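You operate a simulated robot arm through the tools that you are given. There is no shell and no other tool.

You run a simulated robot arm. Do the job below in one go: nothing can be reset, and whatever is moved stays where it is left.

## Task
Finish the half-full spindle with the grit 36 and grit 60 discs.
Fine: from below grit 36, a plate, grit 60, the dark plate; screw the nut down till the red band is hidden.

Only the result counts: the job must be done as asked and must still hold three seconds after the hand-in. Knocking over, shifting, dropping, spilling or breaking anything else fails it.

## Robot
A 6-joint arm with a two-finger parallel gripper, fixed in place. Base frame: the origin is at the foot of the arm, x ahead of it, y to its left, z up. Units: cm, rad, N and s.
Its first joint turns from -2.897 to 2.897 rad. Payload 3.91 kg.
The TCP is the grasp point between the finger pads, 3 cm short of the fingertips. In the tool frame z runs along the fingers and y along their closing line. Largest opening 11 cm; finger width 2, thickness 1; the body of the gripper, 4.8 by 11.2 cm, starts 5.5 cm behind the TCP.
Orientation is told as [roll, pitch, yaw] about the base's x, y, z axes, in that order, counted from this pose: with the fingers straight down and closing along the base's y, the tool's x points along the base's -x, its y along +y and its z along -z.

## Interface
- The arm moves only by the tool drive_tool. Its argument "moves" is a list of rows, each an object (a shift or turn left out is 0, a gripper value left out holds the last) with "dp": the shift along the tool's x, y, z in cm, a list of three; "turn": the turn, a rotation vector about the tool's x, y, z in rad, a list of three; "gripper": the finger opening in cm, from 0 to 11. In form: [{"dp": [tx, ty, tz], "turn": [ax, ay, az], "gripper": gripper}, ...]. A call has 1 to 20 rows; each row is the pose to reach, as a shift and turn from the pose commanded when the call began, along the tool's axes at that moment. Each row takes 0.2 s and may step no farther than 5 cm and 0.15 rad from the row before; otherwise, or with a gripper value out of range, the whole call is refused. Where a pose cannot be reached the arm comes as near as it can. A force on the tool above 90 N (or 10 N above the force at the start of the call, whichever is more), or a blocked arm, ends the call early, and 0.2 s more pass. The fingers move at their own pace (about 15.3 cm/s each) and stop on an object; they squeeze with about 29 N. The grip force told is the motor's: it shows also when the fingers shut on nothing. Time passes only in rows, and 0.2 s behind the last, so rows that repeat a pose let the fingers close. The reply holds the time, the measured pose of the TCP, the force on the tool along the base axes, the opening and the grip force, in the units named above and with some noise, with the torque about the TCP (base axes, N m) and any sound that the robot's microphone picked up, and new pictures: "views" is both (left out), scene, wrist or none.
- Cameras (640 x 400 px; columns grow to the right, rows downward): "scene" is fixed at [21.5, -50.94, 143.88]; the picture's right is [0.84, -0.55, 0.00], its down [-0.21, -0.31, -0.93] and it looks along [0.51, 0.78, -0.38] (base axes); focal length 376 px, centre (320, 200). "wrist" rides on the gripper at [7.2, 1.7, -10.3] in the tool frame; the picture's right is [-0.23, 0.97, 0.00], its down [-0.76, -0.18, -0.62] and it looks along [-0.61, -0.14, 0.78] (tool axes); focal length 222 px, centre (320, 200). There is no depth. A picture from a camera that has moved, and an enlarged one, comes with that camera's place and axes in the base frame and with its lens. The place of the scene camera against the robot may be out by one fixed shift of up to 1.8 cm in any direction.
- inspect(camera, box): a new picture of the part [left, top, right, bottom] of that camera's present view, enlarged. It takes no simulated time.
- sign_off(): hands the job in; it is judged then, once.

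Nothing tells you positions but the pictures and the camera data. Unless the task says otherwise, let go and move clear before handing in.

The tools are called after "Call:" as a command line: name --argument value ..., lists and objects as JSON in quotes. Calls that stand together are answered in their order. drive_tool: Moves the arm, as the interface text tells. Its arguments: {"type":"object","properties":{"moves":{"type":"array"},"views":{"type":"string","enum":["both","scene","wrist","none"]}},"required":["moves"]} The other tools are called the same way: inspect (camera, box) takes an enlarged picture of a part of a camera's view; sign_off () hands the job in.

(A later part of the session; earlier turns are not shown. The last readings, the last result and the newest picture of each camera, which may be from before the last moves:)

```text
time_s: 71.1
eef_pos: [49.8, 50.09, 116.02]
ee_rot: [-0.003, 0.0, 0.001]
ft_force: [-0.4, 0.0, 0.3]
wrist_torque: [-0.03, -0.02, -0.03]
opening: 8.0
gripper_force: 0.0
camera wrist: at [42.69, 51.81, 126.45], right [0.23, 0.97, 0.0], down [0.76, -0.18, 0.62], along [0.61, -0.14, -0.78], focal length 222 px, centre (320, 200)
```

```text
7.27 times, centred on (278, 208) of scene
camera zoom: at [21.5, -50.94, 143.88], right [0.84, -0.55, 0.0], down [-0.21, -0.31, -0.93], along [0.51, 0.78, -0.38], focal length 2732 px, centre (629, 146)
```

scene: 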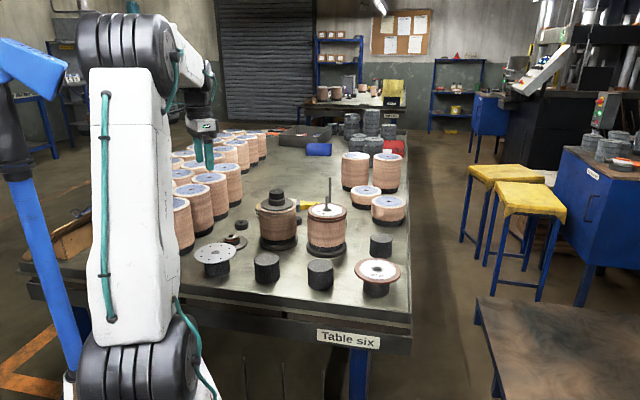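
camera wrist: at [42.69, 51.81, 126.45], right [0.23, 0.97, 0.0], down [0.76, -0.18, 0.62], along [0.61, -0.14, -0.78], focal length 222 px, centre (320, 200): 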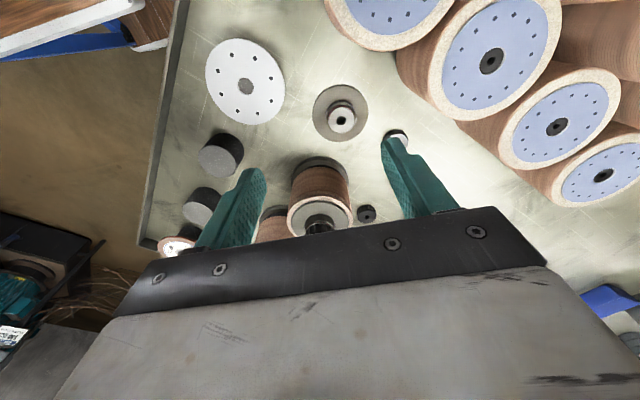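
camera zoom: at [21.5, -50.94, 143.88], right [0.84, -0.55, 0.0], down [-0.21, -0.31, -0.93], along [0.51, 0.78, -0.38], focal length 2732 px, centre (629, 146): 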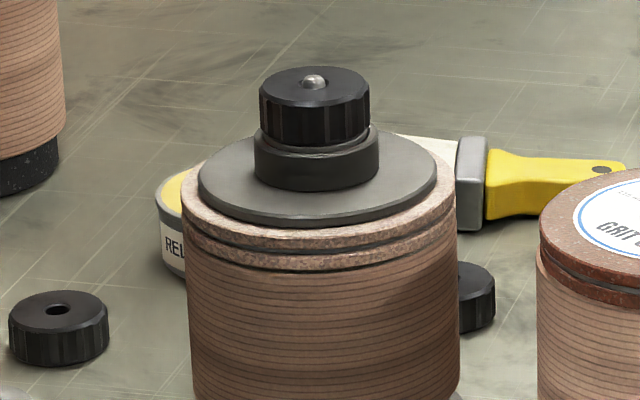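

Both nuts look identical; I'll use the nearer left one later. The dark plate's hub is at about (56.1, 52.5), top z≈88.8. Descending above it.

Call:
drive_tool --moves '[{"dp": [-3.15, 1.2, 0], "gripper": 8}, {"dp": [-6.3, 2.4, 0], "gripper": 8}, {"dp": [-6.3, 2.4, 4.5], "gripper": 8}, {"dp": [-6.3, 2.4, 9], "gripper": 8}, {"dp": [-6.3, 2.4, 13], "gripper": 8}, {"dp": [-6.3, 2.4, 17], "gripper": 8}, {"dp": [-6.3, 2.4, 20], "gripper": 8}, {"dp": [-6.3, 2.4, 20], "gripper": 8}]' --views "both"

Call:
inspect --camera "wrist" --box '[200, 60, 480, 230]'

Call:
inspect --camera "scene" --box '[190, 190, 290, 270]'

```text
time_s: 72.9
eef_pos: [56.28, 52.41, 95.81]
ee_rot: [0.001, 0.001, 0.0]
ft_force: [-0.4, -0.1, 0.3]
wrist_torque: [0.01, -0.02, -0.01]
opening: 8.01
gripper_force: 0.1
camera wrist: at [49.14, 54.08, 106.21], right [0.23, 0.97, 0.0], down [0.76, -0.18, 0.62], along [0.61, -0.14, -0.78], focal length 222 px, centre (320, 200)
```

scene: 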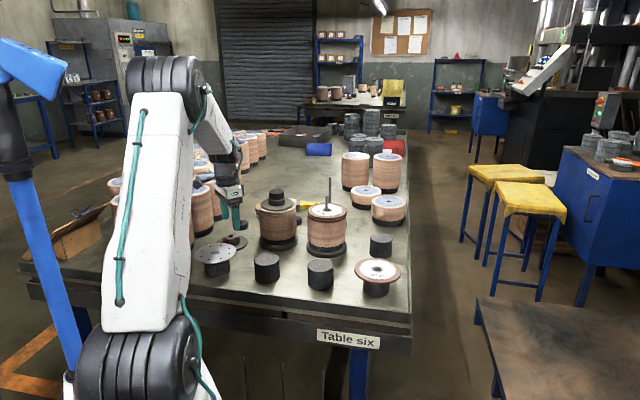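
wrist: 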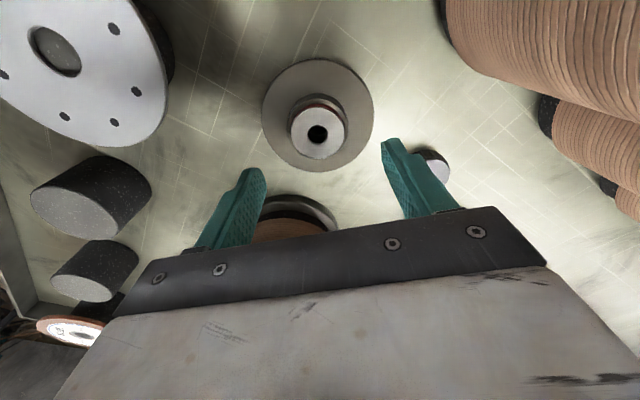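

```text
2.29 times, centred on (340, 145) of wrist
camera zoom: at [49.14, 54.08, 106.21], right [0.23, 0.97, 0.0], down [0.76, -0.18, 0.62], along [0.61, -0.14, -0.78], focal length 508 px, centre (274, 326)
```

zoom: 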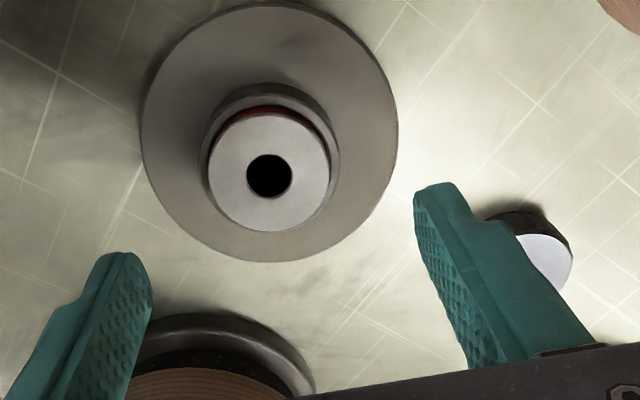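

```text
5.00 times, centred on (240, 230) of scene
camera zoom: at [21.5, -50.94, 143.88], right [0.84, -0.55, 0.0], down [-0.21, -0.31, -0.93], along [0.51, 0.78, -0.38], focal length 1878 px, centre (720, 50)
```

zoom: 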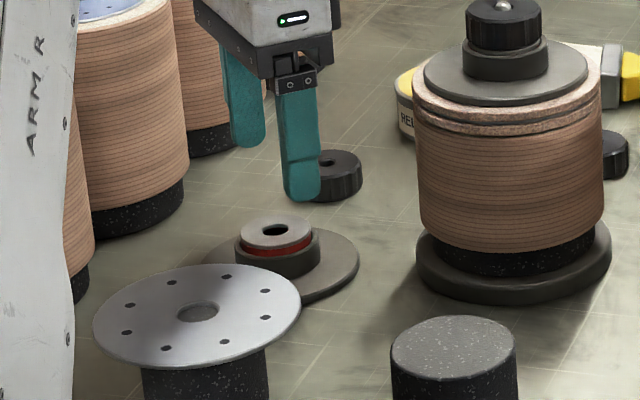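

Well centred over the hub. Descending so the fingertips straddle the dark collar just above the plate.

Call:
drive_tool --moves '[{"dp": [0.2, 0, 2.0], "gripper": 8}, {"dp": [0.2, 0, 3.8], "gripper": 7}, {"dp": [0.2, 0, 4.7], "gripper": 7}, {"dp": [0.2, 0, 5.2], "gripper": 7}, {"dp": [0.2, 0, 5.2], "gripper": 7}]' --views "wrist"

Call:
inspect --camera "wrist" --box '[200, 60, 480, 230]'

Call:
inspect --camera "scene" --box '[210, 210, 270, 260]'

```text
time_s: 74.1
eef_pos: [55.99, 52.38, 90.73]
ee_rot: [0.0, -0.001, -0.001]
ft_force: [-0.4, -0.1, 0.1]
wrist_torque: [0.02, 0.02, 0.0]
opening: 6.99
gripper_force: 0.0
camera wrist: at [48.95, 54.02, 101.09], right [0.23, 0.97, 0.0], down [0.76, -0.18, 0.62], along [0.61, -0.14, -0.78], focal length 222 px, centre (320, 200)
```

wrist: 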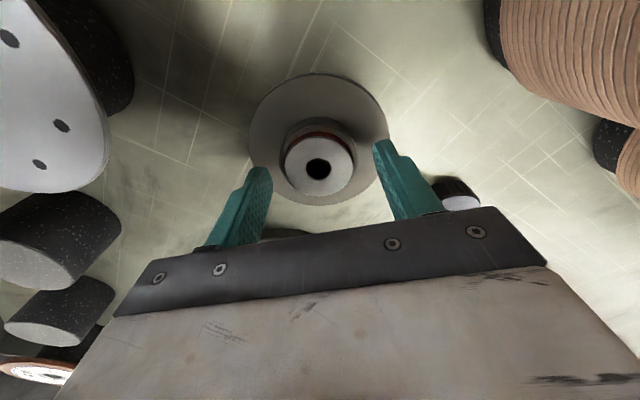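

```text
2.29 times, centred on (340, 145) of wrist
camera zoom: at [48.95, 54.02, 101.09], right [0.23, 0.97, 0.0], down [0.76, -0.18, 0.62], along [0.61, -0.14, -0.78], focal length 508 px, centre (274, 326)
```

zoom: 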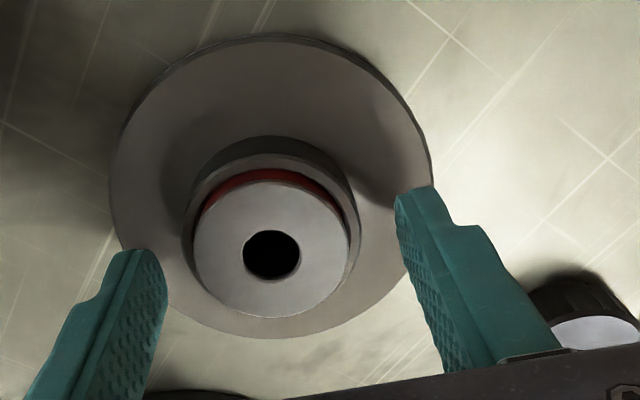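

```text
8.00 times, centred on (240, 235) of scene
camera zoom: at [21.5, -50.94, 143.88], right [0.84, -0.55, 0.0], down [-0.21, -0.31, -0.93], along [0.51, 0.78, -0.38], focal length 3005 px, centre (960, -80)
```

zoom: 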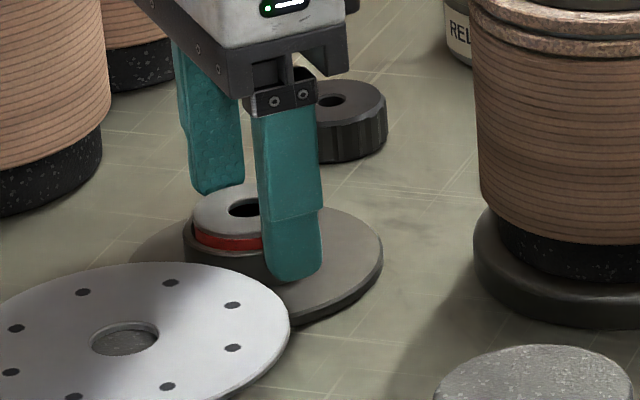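

Fingers are either side of the collar. Closing on it.

Call:
drive_tool --moves '[{"gripper": 6.4}, {"gripper": 6.0}, {"gripper": 5.7}, {"gripper": 5.4}, {"gripper": 5.1}, {"gripper": 4.8}, {"gripper": 4.4}, {"gripper": 4.0}, {"gripper": 4.0}]' --views "wrist"

Call:
inspect --camera "wrist" --box '[200, 60, 480, 230]'

Call:
inspect --camera "scene" --box '[210, 210, 270, 260]'

```text
time_s: 76.1
eef_pos: [56.18, 52.4, 90.7]
ee_rot: [0.0, -0.001, -0.001]
ft_force: [1.5, -2.2, 1.2]
wrist_torque: [-0.02, 0.06, 0.04]
opening: 5.17
gripper_force: 28.8
camera wrist: at [48.94, 54.02, 101.09], right [0.23, 0.97, 0.0], down [0.76, -0.18, 0.62], along [0.61, -0.14, -0.78], focal length 222 px, centre (320, 200)
```

wrist: 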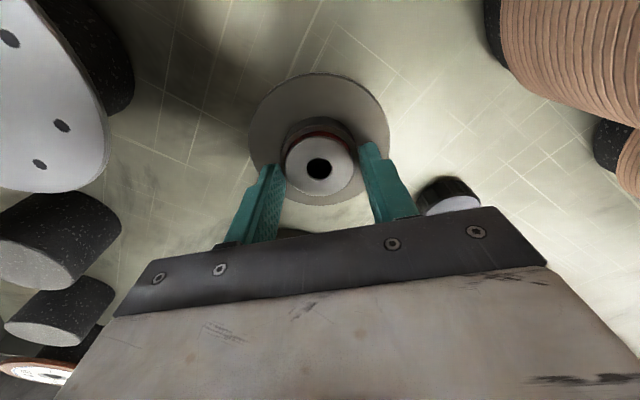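

```text
2.29 times, centred on (340, 145) of wrist
camera zoom: at [48.94, 54.02, 101.09], right [0.23, 0.97, 0.0], down [0.76, -0.18, 0.62], along [0.61, -0.14, -0.78], focal length 508 px, centre (274, 326)
```

zoom: 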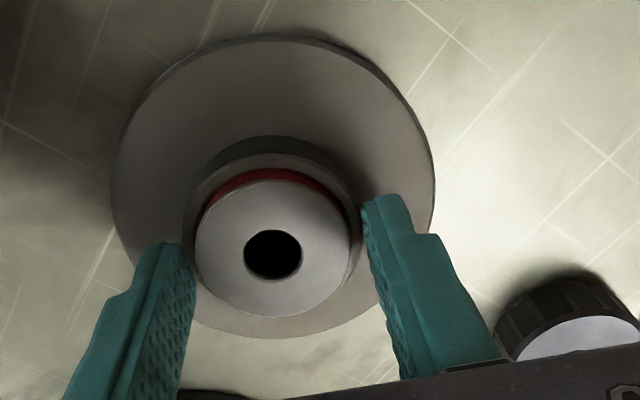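

```text
8.00 times, centred on (240, 235) of scene
camera zoom: at [21.5, -50.94, 143.88], right [0.84, -0.55, 0.0], down [-0.21, -0.31, -0.93], along [0.51, 0.78, -0.38], focal length 3005 px, centre (960, -80)
```

zoom: 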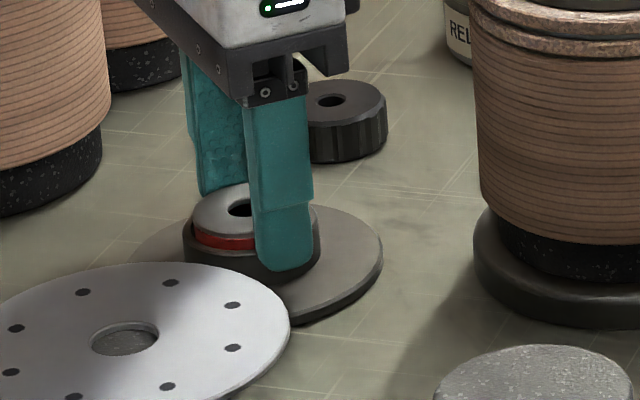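

Collar gripped (5.2 cm). Lifting straight up to clear everything.

Call:
drive_tool --moves '[{"dp": [0, 0, -0.4]}, {"dp": [0, 0, -0.9]}, {"dp": [0, 0, -2]}, {"dp": [0, 0, -4.5]}, {"dp": [0, 0, -8.5]}, {"dp": [0, 0, -12.5]}, {"dp": [0, 0, -16.5]}, {"dp": [0, 0, -20.5]}, {"dp": [0, 0, -24.5]}, {"dp": [0, 0, -24.5]}]' --views "both"

Call:
inspect --camera "wrist" --box '[200, 60, 480, 230]'

Call:
inspect --camera "scene" --box '[170, 120, 310, 270]'

```text
time_s: 78.3
eef_pos: [55.68, 52.49, 115.26]
ee_rot: [-0.001, 0.003, 0.0]
ft_force: [-0.3, 0.2, -4.6]
wrist_torque: [-0.01, -0.02, 0.02]
opening: 5.14
gripper_force: 28.9
camera wrist: at [48.68, 54.2, 125.77], right [0.23, 0.97, 0.0], down [0.76, -0.18, 0.62], along [0.61, -0.14, -0.78], focal length 222 px, centre (320, 200)
```

scene: 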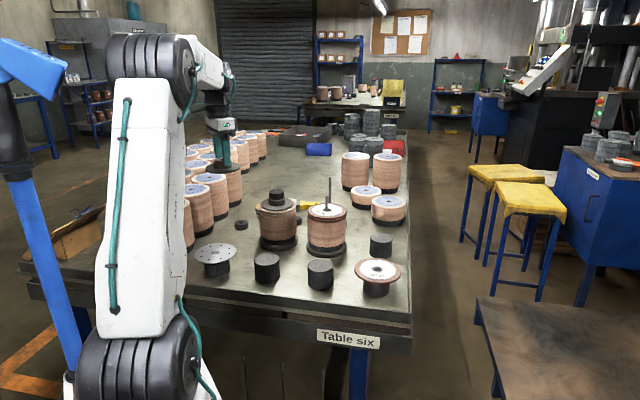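
wrist: 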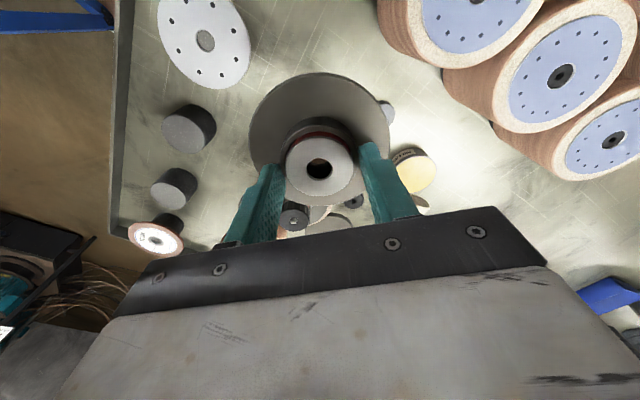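

```text
2.29 times, centred on (340, 145) of wrist
camera zoom: at [48.68, 54.2, 125.77], right [0.23, 0.97, 0.0], down [0.76, -0.18, 0.62], along [0.61, -0.14, -0.78], focal length 508 px, centre (274, 326)
```

zoom: 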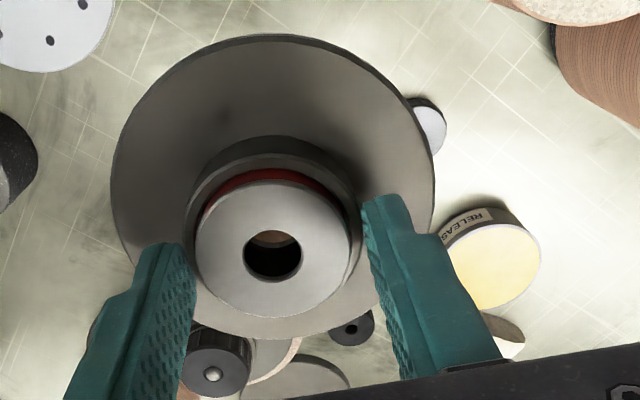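

```text
2.67 times, centred on (240, 195) of scene
camera zoom: at [21.5, -50.94, 143.88], right [0.84, -0.55, 0.0], down [-0.21, -0.31, -0.93], along [0.51, 0.78, -0.38], focal length 1002 px, centre (533, 213)
```

zoom: 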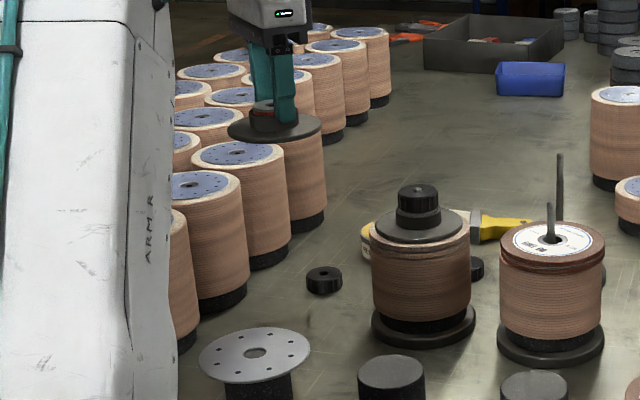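

The dark plate is held level. Moving it at safe height to above the spindle.

Call:
drive_tool --moves '[{"dp": [-3.34, -2.65, 0]}, {"dp": [-6.69, -5.29, 0]}, {"dp": [-10.03, -7.94, 0]}, {"dp": [-13.37, -10.59, 0]}, {"dp": [-16.71, -13.24, 0]}, {"dp": [-20.06, -15.88, 0]}, {"dp": [-23.4, -18.53, 0]}, {"dp": [-23.4, -18.53, 3.0]}, {"dp": [-23.4, -18.53, 5.5]}, {"dp": [-23.4, -18.53, 5.5]}, {"dp": [-23.4, -18.53, 5.5]}]' --views "both"

Call:
inspect --camera "wrist" --box '[200, 60, 480, 230]'

Call:
inspect --camera "scene" --box '[290, 140, 370, 220]'

```text
time_s: 80.7
eef_pos: [79.55, 33.6, 109.81]
ee_rot: [-0.001, 0.002, 0.0]
ft_force: [-0.1, -0.2, -4.1]
wrist_torque: [0.0, 0.0, -0.02]
opening: 5.19
gripper_force: 28.8
camera wrist: at [72.42, 35.27, 120.23], right [0.23, 0.97, 0.0], down [0.76, -0.18, 0.62], along [0.61, -0.14, -0.78], focal length 222 px, centre (320, 200)
```

scene: 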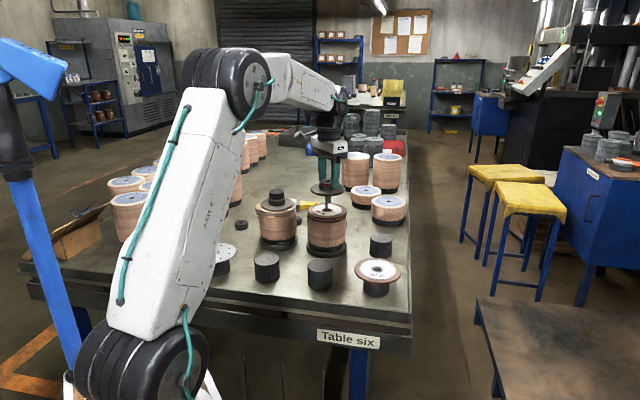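
wrist: 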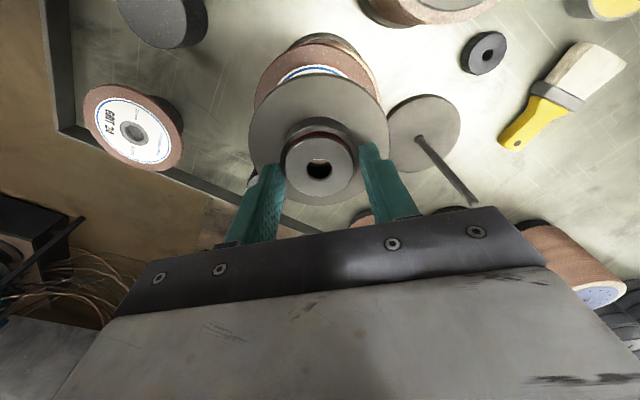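

```text
2.29 times, centred on (340, 145) of wrist
camera zoom: at [72.42, 35.27, 120.23], right [0.23, 0.97, 0.0], down [0.76, -0.18, 0.62], along [0.61, -0.14, -0.78], focal length 508 px, centre (274, 326)
```

zoom: 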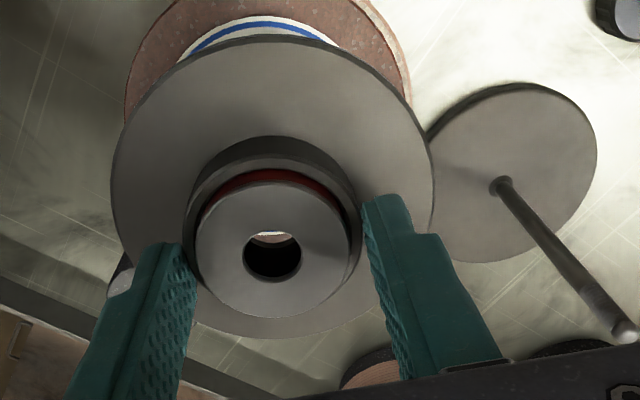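

```text
5.00 times, centred on (330, 180) of scene
camera zoom: at [21.5, -50.94, 143.88], right [0.84, -0.55, 0.0], down [-0.21, -0.31, -0.93], along [0.51, 0.78, -0.38], focal length 1878 px, centre (270, 300)
```

zoom: 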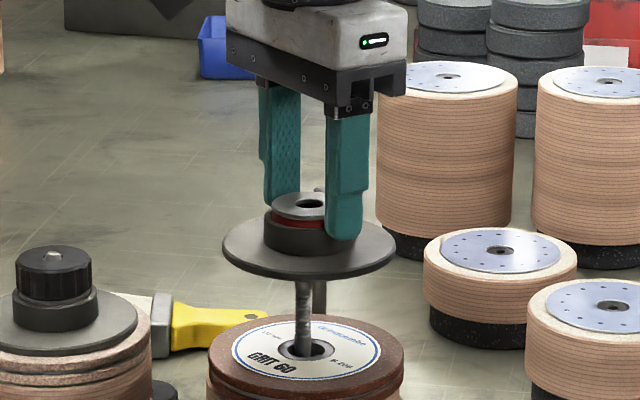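

The scene view shows the plate about 0.35 cm right of the rod, matching the measured pose error. Correcting and lowering to just above the rod tip.

Call:
drive_tool --moves '[{"dp": [0.2, 0.29, 0]}, {"dp": [0.2, 0.29, 1.0]}, {"dp": [0.2, 0.29, 1.8]}, {"dp": [0.2, 0.29, 1.8]}, {"dp": [0.2, 0.29, 1.8]}]' --views "wrist"

Call:
inspect --camera "wrist" --box '[260, 110, 380, 200]'

Call:
inspect --camera "scene" --box '[300, 165, 360, 215]'

```text
time_s: 81.9
eef_pos: [79.35, 34.02, 107.85]
ee_rot: [0.0, 0.002, -0.002]
ft_force: [-0.5, 0.4, -4.4]
wrist_torque: [-0.03, -0.03, -0.01]
opening: 5.14
gripper_force: 28.8
camera wrist: at [72.17, 35.79, 118.32], right [0.23, 0.97, 0.0], down [0.76, -0.18, 0.62], along [0.61, -0.14, -0.78], focal length 222 px, centre (320, 200)
```

wrist: 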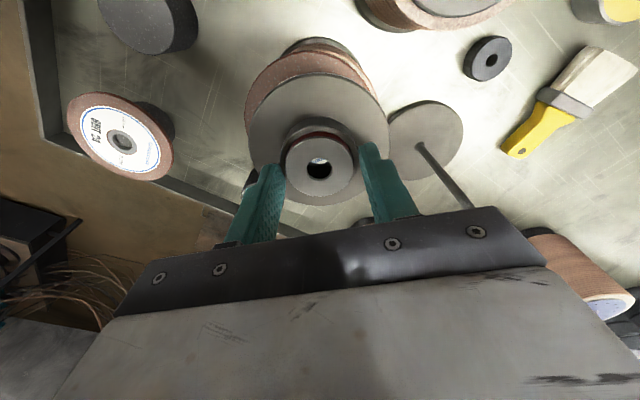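

```text
4.44 times, centred on (320, 155) of wrist
camera zoom: at [72.17, 35.79, 118.32], right [0.23, 0.97, 0.0], down [0.76, -0.18, 0.62], along [0.61, -0.14, -0.78], focal length 987 px, centre (320, 400)
```

zoom: 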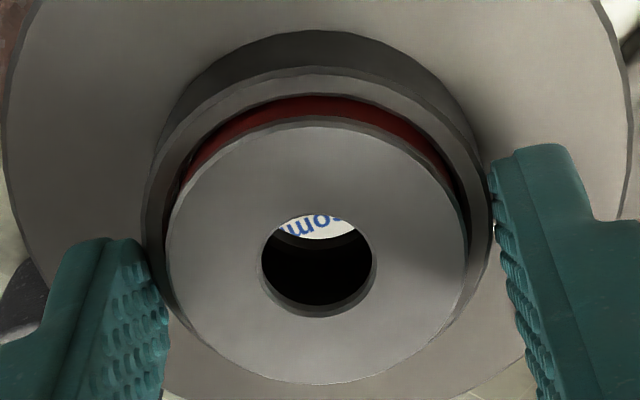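

```text
8.00 times, centred on (330, 190) of scene
camera zoom: at [21.5, -50.94, 143.88], right [0.84, -0.55, 0.0], down [-0.21, -0.31, -0.93], along [0.51, 0.78, -0.38], focal length 3005 px, centre (240, 280)
```

zoom: 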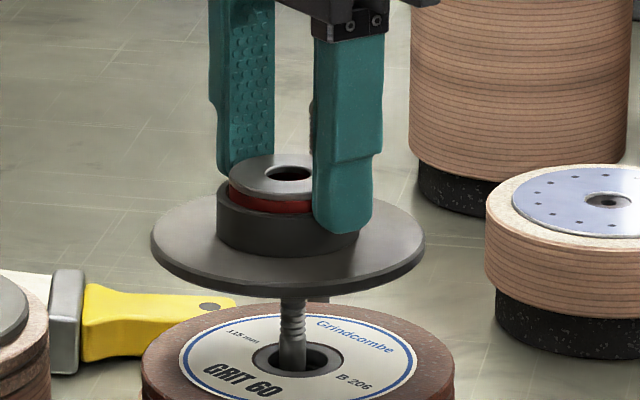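

Small opposite correction, then lowering gently while watching the force as the rod tip enters the hole.

Call:
drive_tool --moves '[{"dp": [-0.1, -0.15, 0]}, {"dp": [-0.1, -0.15, 0.3]}, {"dp": [-0.1, -0.15, 0.6]}, {"dp": [-0.1, -0.15, 0.9]}, {"dp": [-0.1, -0.15, 0.9]}]' --views "wrist"

Call:
inspect --camera "wrist" --box '[260, 110, 380, 200]'

Call:
inspect --camera "scene" --box '[300, 165, 360, 215]'

```text
time_s: 83.1
eef_pos: [79.3, 33.89, 106.97]
ee_rot: [0.0, 0.002, -0.001]
ft_force: [0.6, 0.8, -4.5]
wrist_torque: [0.01, -0.05, 0.0]
opening: 5.14
gripper_force: 28.9
camera wrist: at [72.2, 35.68, 117.27], right [0.23, 0.97, 0.0], down [0.76, -0.18, 0.62], along [0.61, -0.14, -0.78], focal length 222 px, centre (320, 200)
```

wrist: 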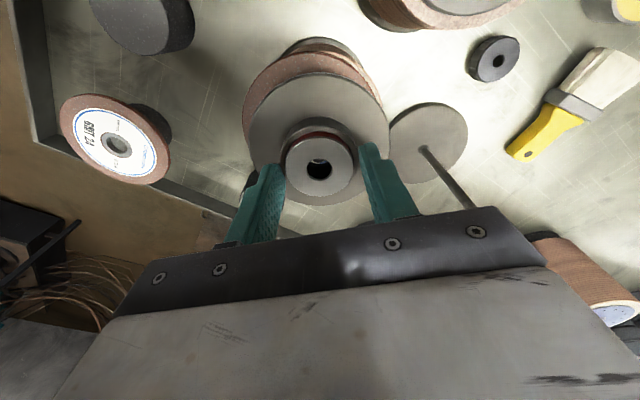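

```text
4.44 times, centred on (320, 155) of wrist
camera zoom: at [72.2, 35.68, 117.27], right [0.23, 0.97, 0.0], down [0.76, -0.18, 0.62], along [0.61, -0.14, -0.78], focal length 987 px, centre (320, 400)
```

zoom: 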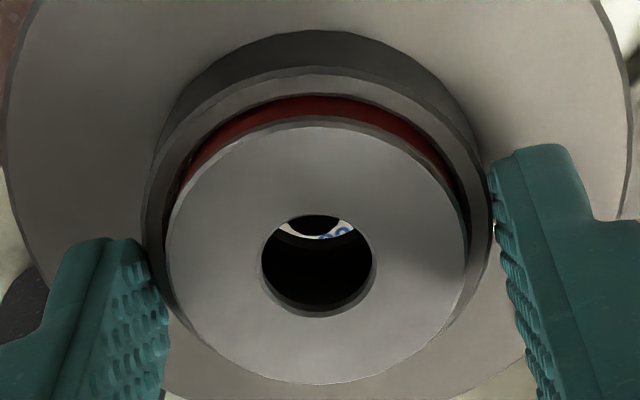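

```text
8.00 times, centred on (330, 190) of scene
camera zoom: at [21.5, -50.94, 143.88], right [0.84, -0.55, 0.0], down [-0.21, -0.31, -0.93], along [0.51, 0.78, -0.38], focal length 3005 px, centre (240, 280)
```

zoom: 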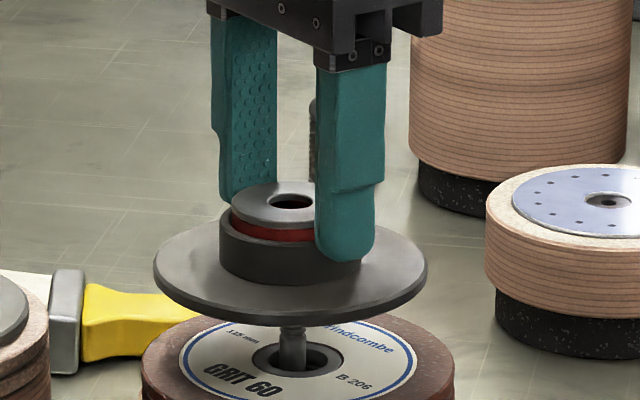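

The alignment is now within a millimetre and the tip appears to be entering freely. Continuing down in small steps.

Call:
drive_tool --moves '[{"dp": [0, 0, 0.3]}, {"dp": [0, 0, 0.6]}, {"dp": [0, 0, 0.9]}, {"dp": [0, 0, 1.2]}, {"dp": [0, 0, 1.2]}]' --views "wrist"

Call:
inspect --camera "wrist" --box '[260, 110, 380, 200]'

Call:
inspect --camera "scene" --box '[300, 165, 360, 215]'

```text
time_s: 84.3
eef_pos: [79.4, 33.94, 105.81]
ee_rot: [0.0, 0.002, 0.002]
ft_force: [-1.1, -0.2, -3.4]
wrist_torque: [0.0, -0.02, 0.01]
opening: 5.15
gripper_force: 28.5
camera wrist: at [72.24, 35.62, 116.19], right [0.23, 0.97, 0.0], down [0.76, -0.18, 0.62], along [0.61, -0.14, -0.78], focal length 222 px, centre (320, 200)
```

wrist: 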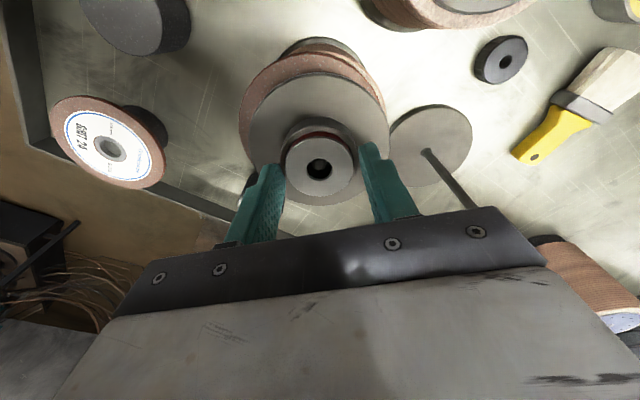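

```text
4.44 times, centred on (320, 155) of wrist
camera zoom: at [72.24, 35.62, 116.19], right [0.23, 0.97, 0.0], down [0.76, -0.18, 0.62], along [0.61, -0.14, -0.78], focal length 987 px, centre (320, 400)
```

zoom: 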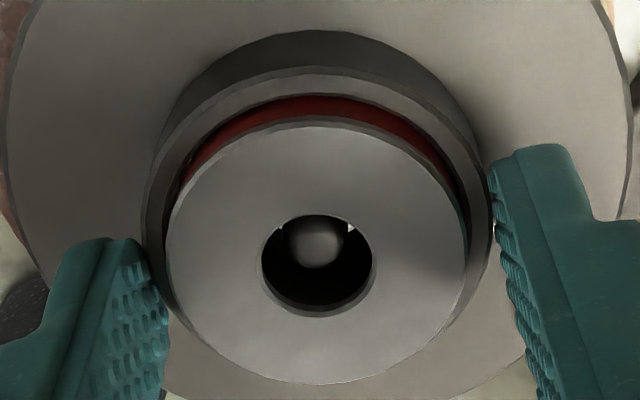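

```text
8.00 times, centred on (330, 190) of scene
camera zoom: at [21.5, -50.94, 143.88], right [0.84, -0.55, 0.0], down [-0.21, -0.31, -0.93], along [0.51, 0.78, -0.38], focal length 3005 px, centre (240, 280)
```

zoom: 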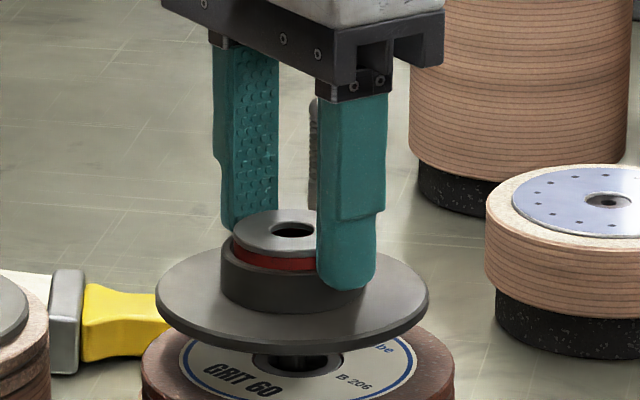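

The ball tip shows centred in the hub hole. Lowering on until the plate seats.

Call:
drive_tool --moves '[{"dp": [0, 0, 0.6]}, {"dp": [0, 0, 1.2]}, {"dp": [0, 0, 1.8]}, {"dp": [0, 0, 2.2]}, {"dp": [0, 0, 2.2]}]' --views "none"

Call:
inspect --camera "scene" --box '[300, 165, 360, 215]'

Call:
inspect --camera "wrist" --box '[260, 110, 380, 200]'

```text
time_s: 85.5
eef_pos: [79.37, 33.97, 103.81]
ee_rot: [0.001, -0.001, -0.001]
ft_force: [2.8, -0.1, 16.6]
wrist_torque: [-0.16, 0.54, -0.01]
opening: 5.17
gripper_force: 28.6
```

```text
8.00 times, centred on (330, 190) of scene
camera zoom: at [21.5, -50.94, 143.88], right [0.84, -0.55, 0.0], down [-0.21, -0.31, -0.93], along [0.51, 0.78, -0.38], focal length 3005 px, centre (240, 280)
```

zoom: 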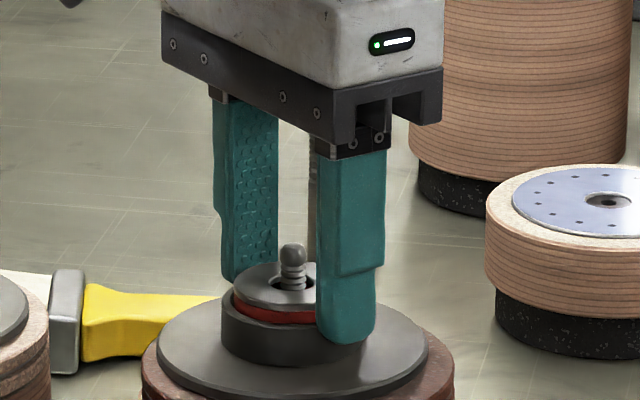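

```text
4.44 times, centred on (320, 155) of wrist
camera zoom: at [72.17, 35.55, 114.13], right [0.23, 0.97, 0.0], down [0.76, -0.18, 0.62], along [0.61, -0.14, -0.78], focal length 987 px, centre (320, 400)
```

zoom: 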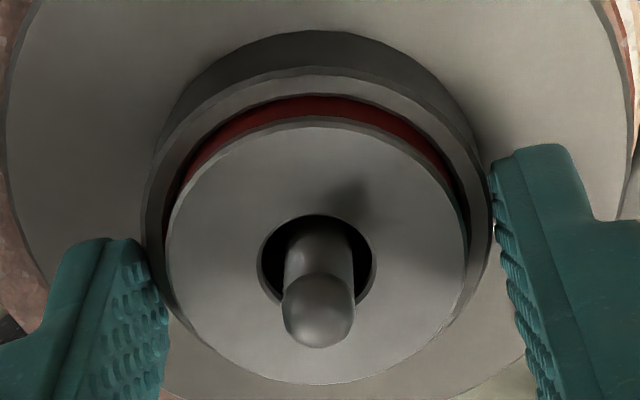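

The dark plate has seated on grit 60 (about 20 N of push). Easing off slightly and releasing.

Call:
drive_tool --moves '[{"dp": [0, 0, -0.15]}, {"dp": [0, 0, -0.15], "gripper": 5.4}, {"dp": [0, 0, -0.15], "gripper": 6.0}, {"dp": [0, 0, -0.15], "gripper": 7.5}, {"dp": [0, 0, -0.15], "gripper": 8}]' --views "none"

Call:
inspect --camera "scene" --box '[300, 165, 360, 215]'

Call:
inspect --camera "wrist" --box '[220, 60, 420, 200]'

```text
time_s: 86.7
eef_pos: [79.45, 33.75, 103.69]
ee_rot: [0.001, -0.001, -0.002]
ft_force: [0.0, 0.2, -0.1]
wrist_torque: [0.0, -0.01, 0.02]
opening: 8.01
gripper_force: 0.1
```

```text
8.00 times, centred on (330, 190) of scene
camera zoom: at [21.5, -50.94, 143.88], right [0.84, -0.55, 0.0], down [-0.21, -0.31, -0.93], along [0.51, 0.78, -0.38], focal length 3005 px, centre (240, 280)
```

zoom: 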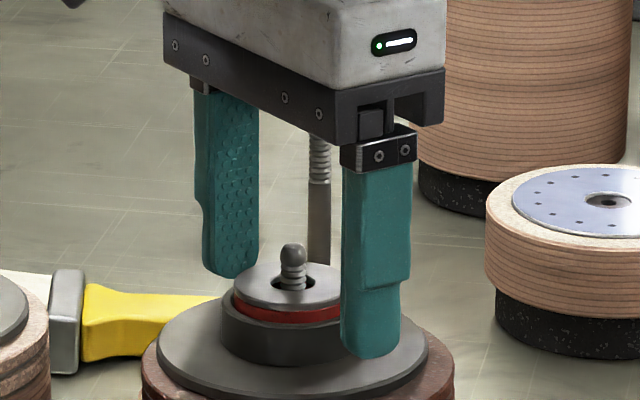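

```text
2.86 times, centred on (320, 130) of wrist
camera zoom: at [72.26, 35.54, 114.09], right [0.23, 0.97, 0.0], down [0.76, -0.18, 0.62], along [0.61, -0.14, -0.78], focal length 635 px, centre (320, 400)
```

zoom: 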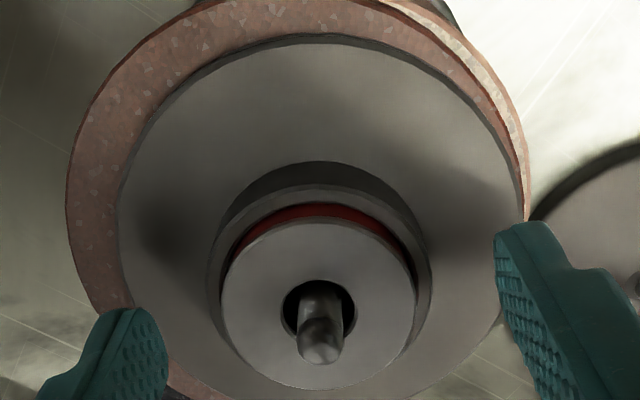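

The dark plate sits properly with the rod centred in its hub and about 1.7 cm of thread above. Now I'll fetch the left nut: rising and moving to view it.

Call:
drive_tool --moves '[{"dp": [0, 0, -4], "gripper": 8}, {"dp": [0, 0, -8], "gripper": 8}, {"dp": [0, 0, -12.3], "gripper": 8}, {"dp": [2.8, 3.28, -12.3], "gripper": 7}, {"dp": [5.6, 6.55, -12.3], "gripper": 7}, {"dp": [8.4, 9.83, -12.3], "gripper": 7}, {"dp": [11.2, 13.1, -12.3], "gripper": 7}, {"dp": [14.0, 16.38, -12.3], "gripper": 7}, {"dp": [16.8, 19.65, -12.3], "gripper": 7}, {"dp": [19.6, 22.93, -12.3], "gripper": 7}, {"dp": [22.4, 26.2, -12.3], "gripper": 7}, {"dp": [22.4, 26.2, -12.3], "gripper": 7}, {"dp": [22.4, 26.2, -12.3], "gripper": 7}]' --views "both"

Call:
inspect --camera "wrist" --box '[240, 20, 420, 160]'

Call:
inspect --camera "scene" --box '[220, 170, 360, 260]'

```text
time_s: 89.5
eef_pos: [56.89, 60.07, 115.66]
ee_rot: [0.001, 0.0, 0.0]
ft_force: [-0.3, -0.2, 0.3]
wrist_torque: [-0.02, 0.02, 0.0]
opening: 7.01
gripper_force: 0.1
camera wrist: at [49.8, 61.69, 126.12], right [0.23, 0.97, 0.0], down [0.76, -0.18, 0.62], along [0.61, -0.14, -0.78], focal length 222 px, centre (320, 200)
```

scene: 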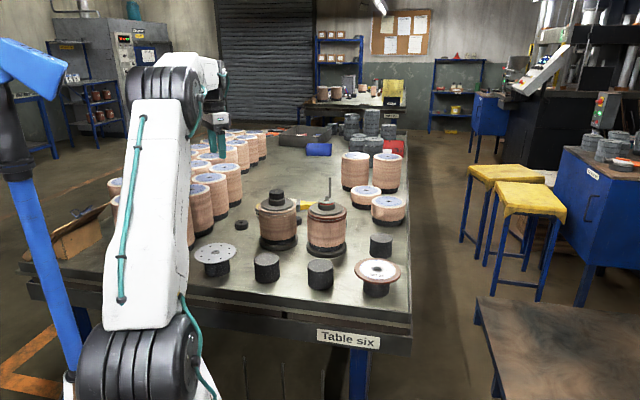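
wrist: 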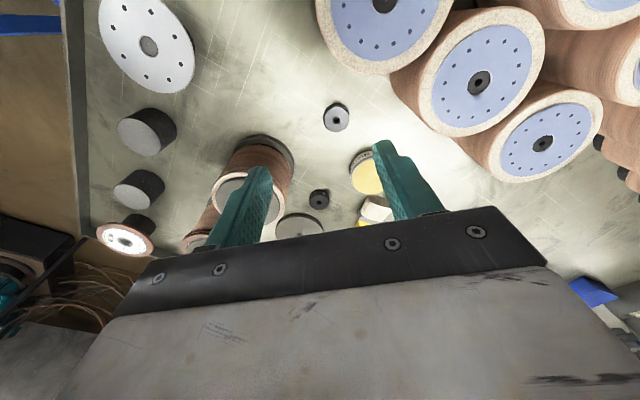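

```text
2.86 times, centred on (330, 90) of wrist
camera zoom: at [49.8, 61.69, 126.12], right [0.23, 0.97, 0.0], down [0.76, -0.18, 0.62], along [0.61, -0.14, -0.78], focal length 635 px, centre (291, 514)
```

zoom: 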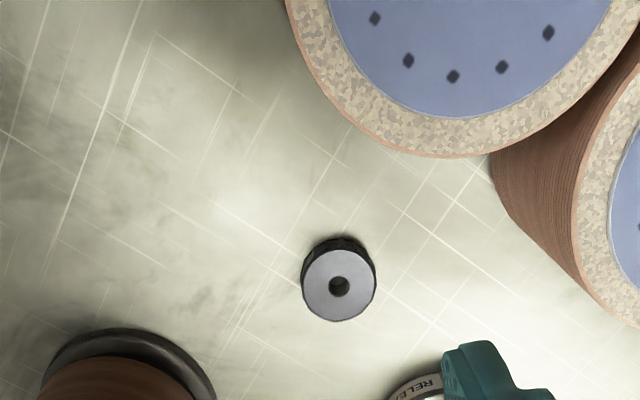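

```text
4.44 times, centred on (290, 215) of scene
camera zoom: at [21.5, -50.94, 143.88], right [0.84, -0.55, 0.0], down [-0.21, -0.31, -0.93], along [0.51, 0.78, -0.38], focal length 1670 px, centre (453, 133)
```

zoom: 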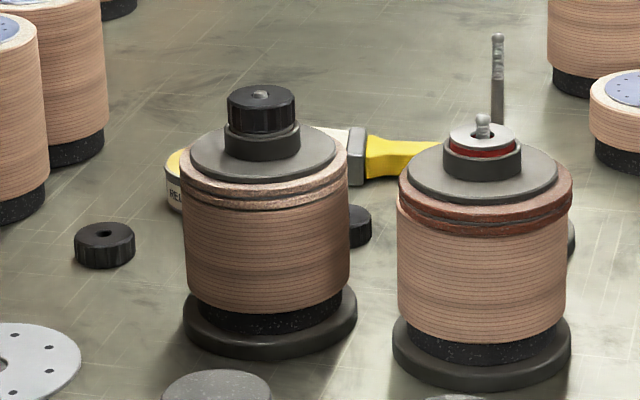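

The nut's centre is near (63.1, 61.6). Before grabbing it, I'll test how far the last joint can unwind counter-clockwise at this height, to have the longest screwing stroke.

Call:
drive_tool --moves '[{"turn": [0, 0, -0.14]}, {"turn": [0, 0, -0.28]}, {"turn": [0, 0, -0.42]}, {"turn": [0, 0, -0.56]}, {"turn": [0, 0, -0.7]}, {"turn": [0, 0, -0.84]}, {"turn": [0, 0, -0.98]}, {"turn": [0, 0, -1.12]}, {"turn": [0, 0, -1.26]}, {"turn": [0, 0, -1.4]}, {"turn": [0, 0, -1.54]}, {"turn": [0, 0, -1.68]}, {"turn": [0, 0, -1.82]}, {"turn": [0, 0, -1.96]}, {"turn": [0, 0, -2.1]}, {"turn": [0, 0, -2.24]}, {"turn": [0, 0, -2.38]}, {"turn": [0, 0, -2.52]}, {"turn": [0, 0, -2.66]}, {"turn": [0, 0, -2.8]}]' --views "scene"

```text
time_s: 93.7
eef_pos: [56.96, 60.23, 115.96]
ee_rot: [0.0, 0.001, 2.802]
ft_force: [0.8, 0.5, 0.0]
wrist_torque: [-0.01, -0.02, -0.03]
opening: 6.99
gripper_force: 0.1
```

scene: 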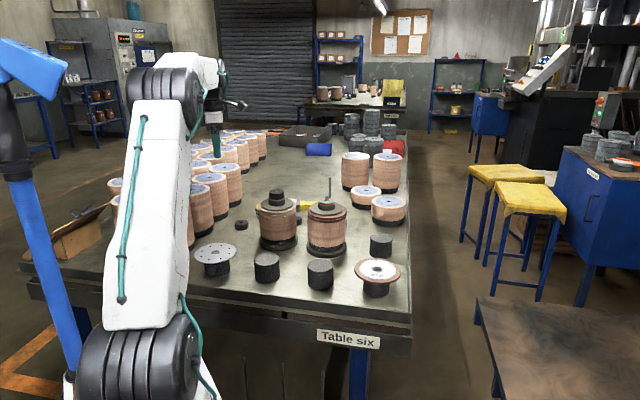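

It turned 2.8 rad freely. Testing further.

Call:
drive_tool --moves '[{"turn": [0, 0, -0.14]}, {"turn": [0, 0, -0.28]}, {"turn": [0, 0, -0.42]}, {"turn": [0, 0, -0.56]}, {"turn": [0, 0, -0.7]}, {"turn": [0, 0, -0.84]}, {"turn": [0, 0, -0.98]}, {"turn": [0, 0, -1.12]}, {"turn": [0, 0, -1.26]}, {"turn": [0, 0, -1.4]}, {"turn": [0, 0, -1.54]}, {"turn": [0, 0, -1.68]}, {"turn": [0, 0, -1.82]}, {"turn": [0, 0, -1.96]}, {"turn": [0, 0, -2.1]}, {"turn": [0, 0, -2.24]}, {"turn": [0, 0, -2.38]}, {"turn": [0, 0, -2.52]}, {"turn": [0, 0, -2.66]}, {"turn": [0, 0, -2.8]}]' --views "none"

```text
time_s: 97.9
eef_pos: [55.75, 60.74, 115.96]
ee_rot: [0.006, 0.0, -2.169]
ft_force: [0.6, -0.3, 0.7]
wrist_torque: [0.0, 0.0, -0.02]
opening: 6.99
gripper_force: 0.1
out of reach, approached as far as the arm can: row 10, 11, 12, 13, 14, 15, 16, 17, 18, 19, 20
```

The counter-clockwise limit is about 4.1 rad from the start, so there is a long stroke. I'll back off from the limit a little, move over the nut and descend for a look.

Call:
drive_tool --moves '[{"dp": [0.8, 0.9, 0], "turn": [0, 0, 0.12], "gripper": 7}, {"dp": [1.8, 2.0, 0], "turn": [0, 0, 0.24], "gripper": 7}, {"dp": [2.8, 3.2, 0], "turn": [0, 0, 0.36], "gripper": 7}, {"dp": [3.8, 4.4, 0], "turn": [0, 0, 0.48], "gripper": 7}, {"dp": [4.85, 5.594, 0], "turn": [0, 0, 0.6], "gripper": 7}, {"dp": [4.85, 5.594, 4.5], "turn": [0, 0, 0.6], "gripper": 7}, {"dp": [4.85, 5.594, 9], "turn": [0, 0, 0.6], "gripper": 7}, {"dp": [4.85, 5.594, 13.5], "turn": [0, 0, 0.6], "gripper": 7}, {"dp": [4.85, 5.594, 18], "turn": [0, 0, 0.6], "gripper": 7}, {"dp": [4.85, 5.594, 18], "turn": [0, 0, 0.6], "gripper": 7}, {"dp": [4.85, 5.594, 18], "turn": [0, 0, 0.6], "gripper": 7}]' --views "both"

Call:
inspect --camera "wrist" --box '[200, 40, 480, 230]'

Call:
inspect --camera "scene" --box '[190, 180, 310, 260]'

```text
time_s: 100.3
eef_pos: [63.26, 61.75, 97.81]
ee_rot: [0.004, 0.0, -2.769]
ft_force: [0.2, -0.4, -0.8]
wrist_torque: [0.01, 0.03, -0.02]
opening: 6.99
gripper_force: 0.1
camera wrist: at [70.66, 62.83, 108.31], right [0.14, -0.99, 0.0], down [-0.78, -0.11, 0.62], along [-0.61, -0.09, -0.78], focal length 222 px, centre (320, 200)
```

scene: 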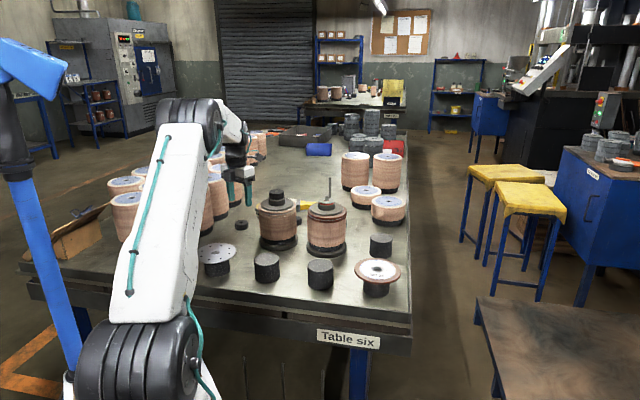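
wrist: 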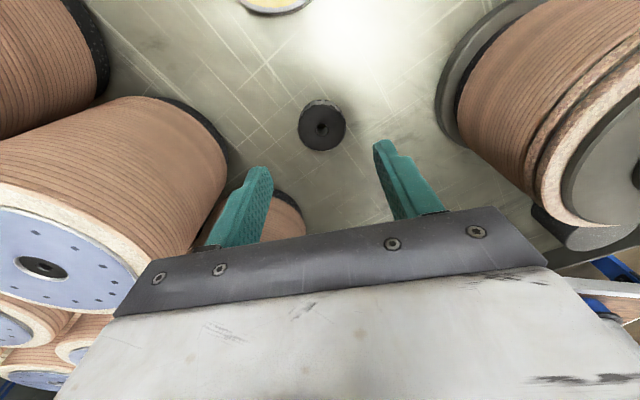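

```text
2.11 times, centred on (340, 135) of wrist
camera zoom: at [70.66, 62.83, 108.31], right [0.14, -0.99, 0.0], down [-0.78, -0.11, 0.62], along [-0.61, -0.09, -0.78], focal length 468 px, centre (278, 337)
```

zoom: 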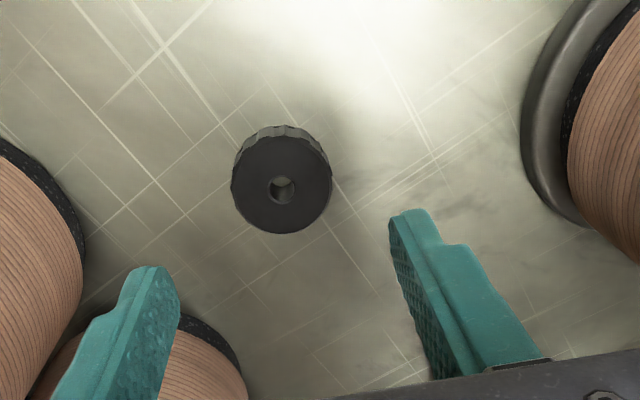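

```text
5.00 times, centred on (250, 220) of scene
camera zoom: at [21.5, -50.94, 143.88], right [0.84, -0.55, 0.0], down [-0.21, -0.31, -0.93], along [0.51, 0.78, -0.38], focal length 1878 px, centre (670, 100)
```

zoom: 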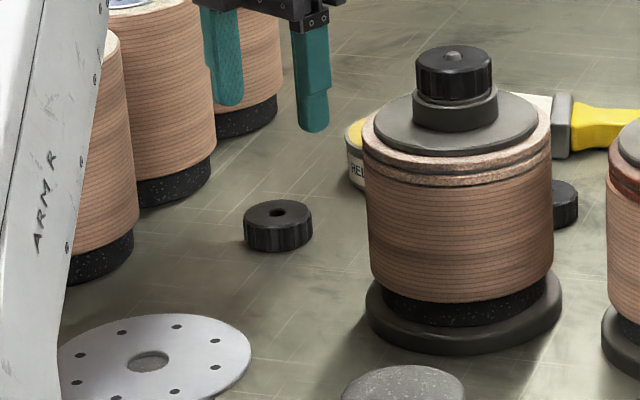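

The nut is at about (63.0, 61.5), and the gripper has clearance from the drums. Correcting and descending to grip its upper part.

Call:
drive_tool --moves '[{"dp": [-0.32, 0.14, 1.0], "gripper": 7}, {"dp": [-0.32, 0.14, 3.5], "gripper": 7}, {"dp": [-0.32, 0.14, 5.5], "gripper": 7}, {"dp": [-0.32, 0.14, 6.7], "gripper": 7}, {"dp": [-0.32, 0.14, 7.3], "gripper": 7}, {"dp": [-0.32, 0.14, 7.3], "gripper": 6.5}]' --views "wrist"

Call:
inspect --camera "wrist" --box '[220, 80, 420, 230]'

Call:
inspect --camera "scene" --box '[210, 190, 280, 240]'

```text
time_s: 101.7
eef_pos: [62.88, 61.41, 90.85]
ee_rot: [0.004, 0.001, -2.769]
ft_force: [-0.2, 0.1, -0.4]
wrist_torque: [-0.03, -0.03, 0.02]
opening: 6.52
gripper_force: 0.1
camera wrist: at [70.36, 62.46, 101.38], right [0.14, -0.99, 0.0], down [-0.78, -0.11, 0.62], along [-0.61, -0.09, -0.78], focal length 222 px, centre (320, 200)
```

wrist: 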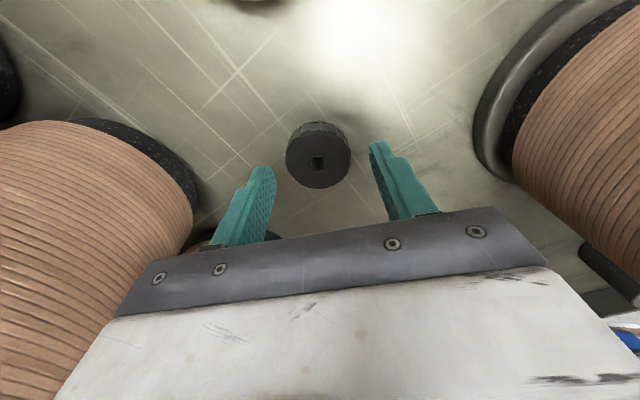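

```text
2.67 times, centred on (320, 155) of wrist
camera zoom: at [70.36, 62.46, 101.38], right [0.14, -0.99, 0.0], down [-0.78, -0.11, 0.62], along [-0.61, -0.09, -0.78], focal length 592 px, centre (320, 320)
```

zoom: 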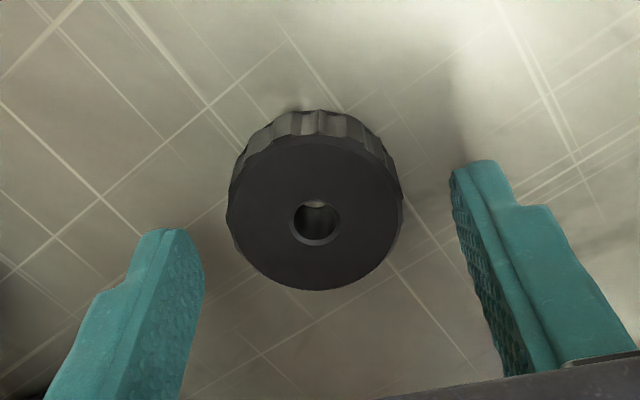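

```text
8.00 times, centred on (245, 215) of scene
camera zoom: at [21.5, -50.94, 143.88], right [0.84, -0.55, 0.0], down [-0.21, -0.31, -0.93], along [0.51, 0.78, -0.38], focal length 3005 px, centre (920, 80)
```

zoom: 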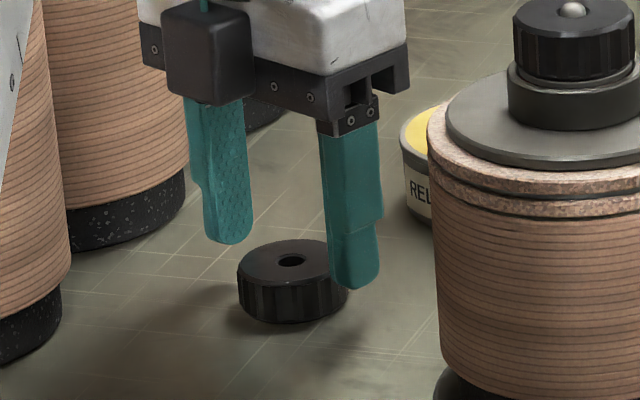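

Fingers straddle the upper half of the nut. Small centring shift, a touch lower, and closing.

Call:
drive_tool --moves '[{"dp": [0.15, 0, 0.15], "gripper": 6.0}, {"dp": [0.15, 0, 0.3], "gripper": 5.5}, {"dp": [0.15, 0, 0.3], "gripper": 5.1}, {"dp": [0.15, 0, 0.3], "gripper": 4.8}, {"dp": [0.15, 0, 0.3], "gripper": 4.5}, {"dp": [0.15, 0, 0.3], "gripper": 4.2}, {"dp": [0.15, 0, 0.3], "gripper": 3.8}, {"dp": [0.15, 0, 0.3], "gripper": 3.4}, {"dp": [0.15, 0, 0.3], "gripper": 3.4}]' --views "none"

Call:
inspect --camera "wrist" --box '[220, 80, 420, 230]'

Call:
inspect --camera "scene" --box '[210, 190, 280, 240]'

```text
time_s: 103.7
eef_pos: [62.97, 61.53, 90.6]
ee_rot: [0.004, 0.004, -2.768]
ft_force: [0.3, 0.4, 0.2]
wrist_torque: [0.02, -0.02, 0.0]
opening: 4.45
gripper_force: 29.0
```

```text
2.67 times, centred on (320, 155) of wrist
camera zoom: at [70.49, 62.56, 101.05], right [0.14, -0.99, 0.0], down [-0.78, -0.11, 0.62], along [-0.61, -0.09, -0.78], focal length 592 px, centre (320, 320)
```

zoom: 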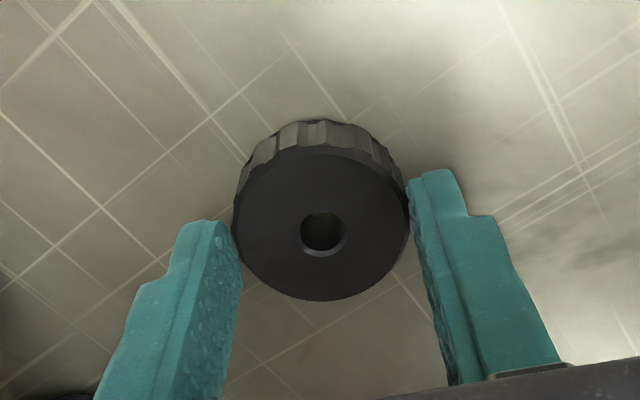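

```text
8.00 times, centred on (245, 215) of scene
camera zoom: at [21.5, -50.94, 143.88], right [0.84, -0.55, 0.0], down [-0.21, -0.31, -0.93], along [0.51, 0.78, -0.38], focal length 3005 px, centre (920, 80)
```

zoom: 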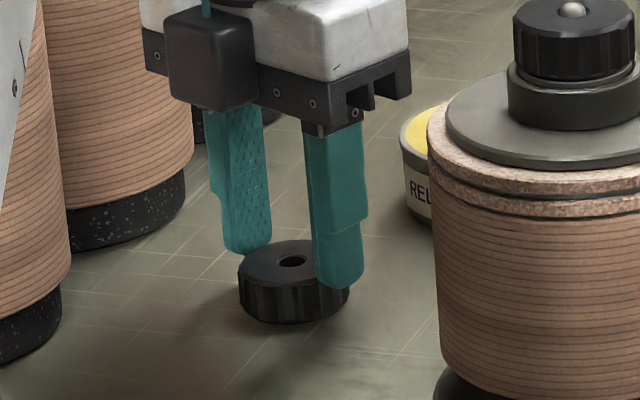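

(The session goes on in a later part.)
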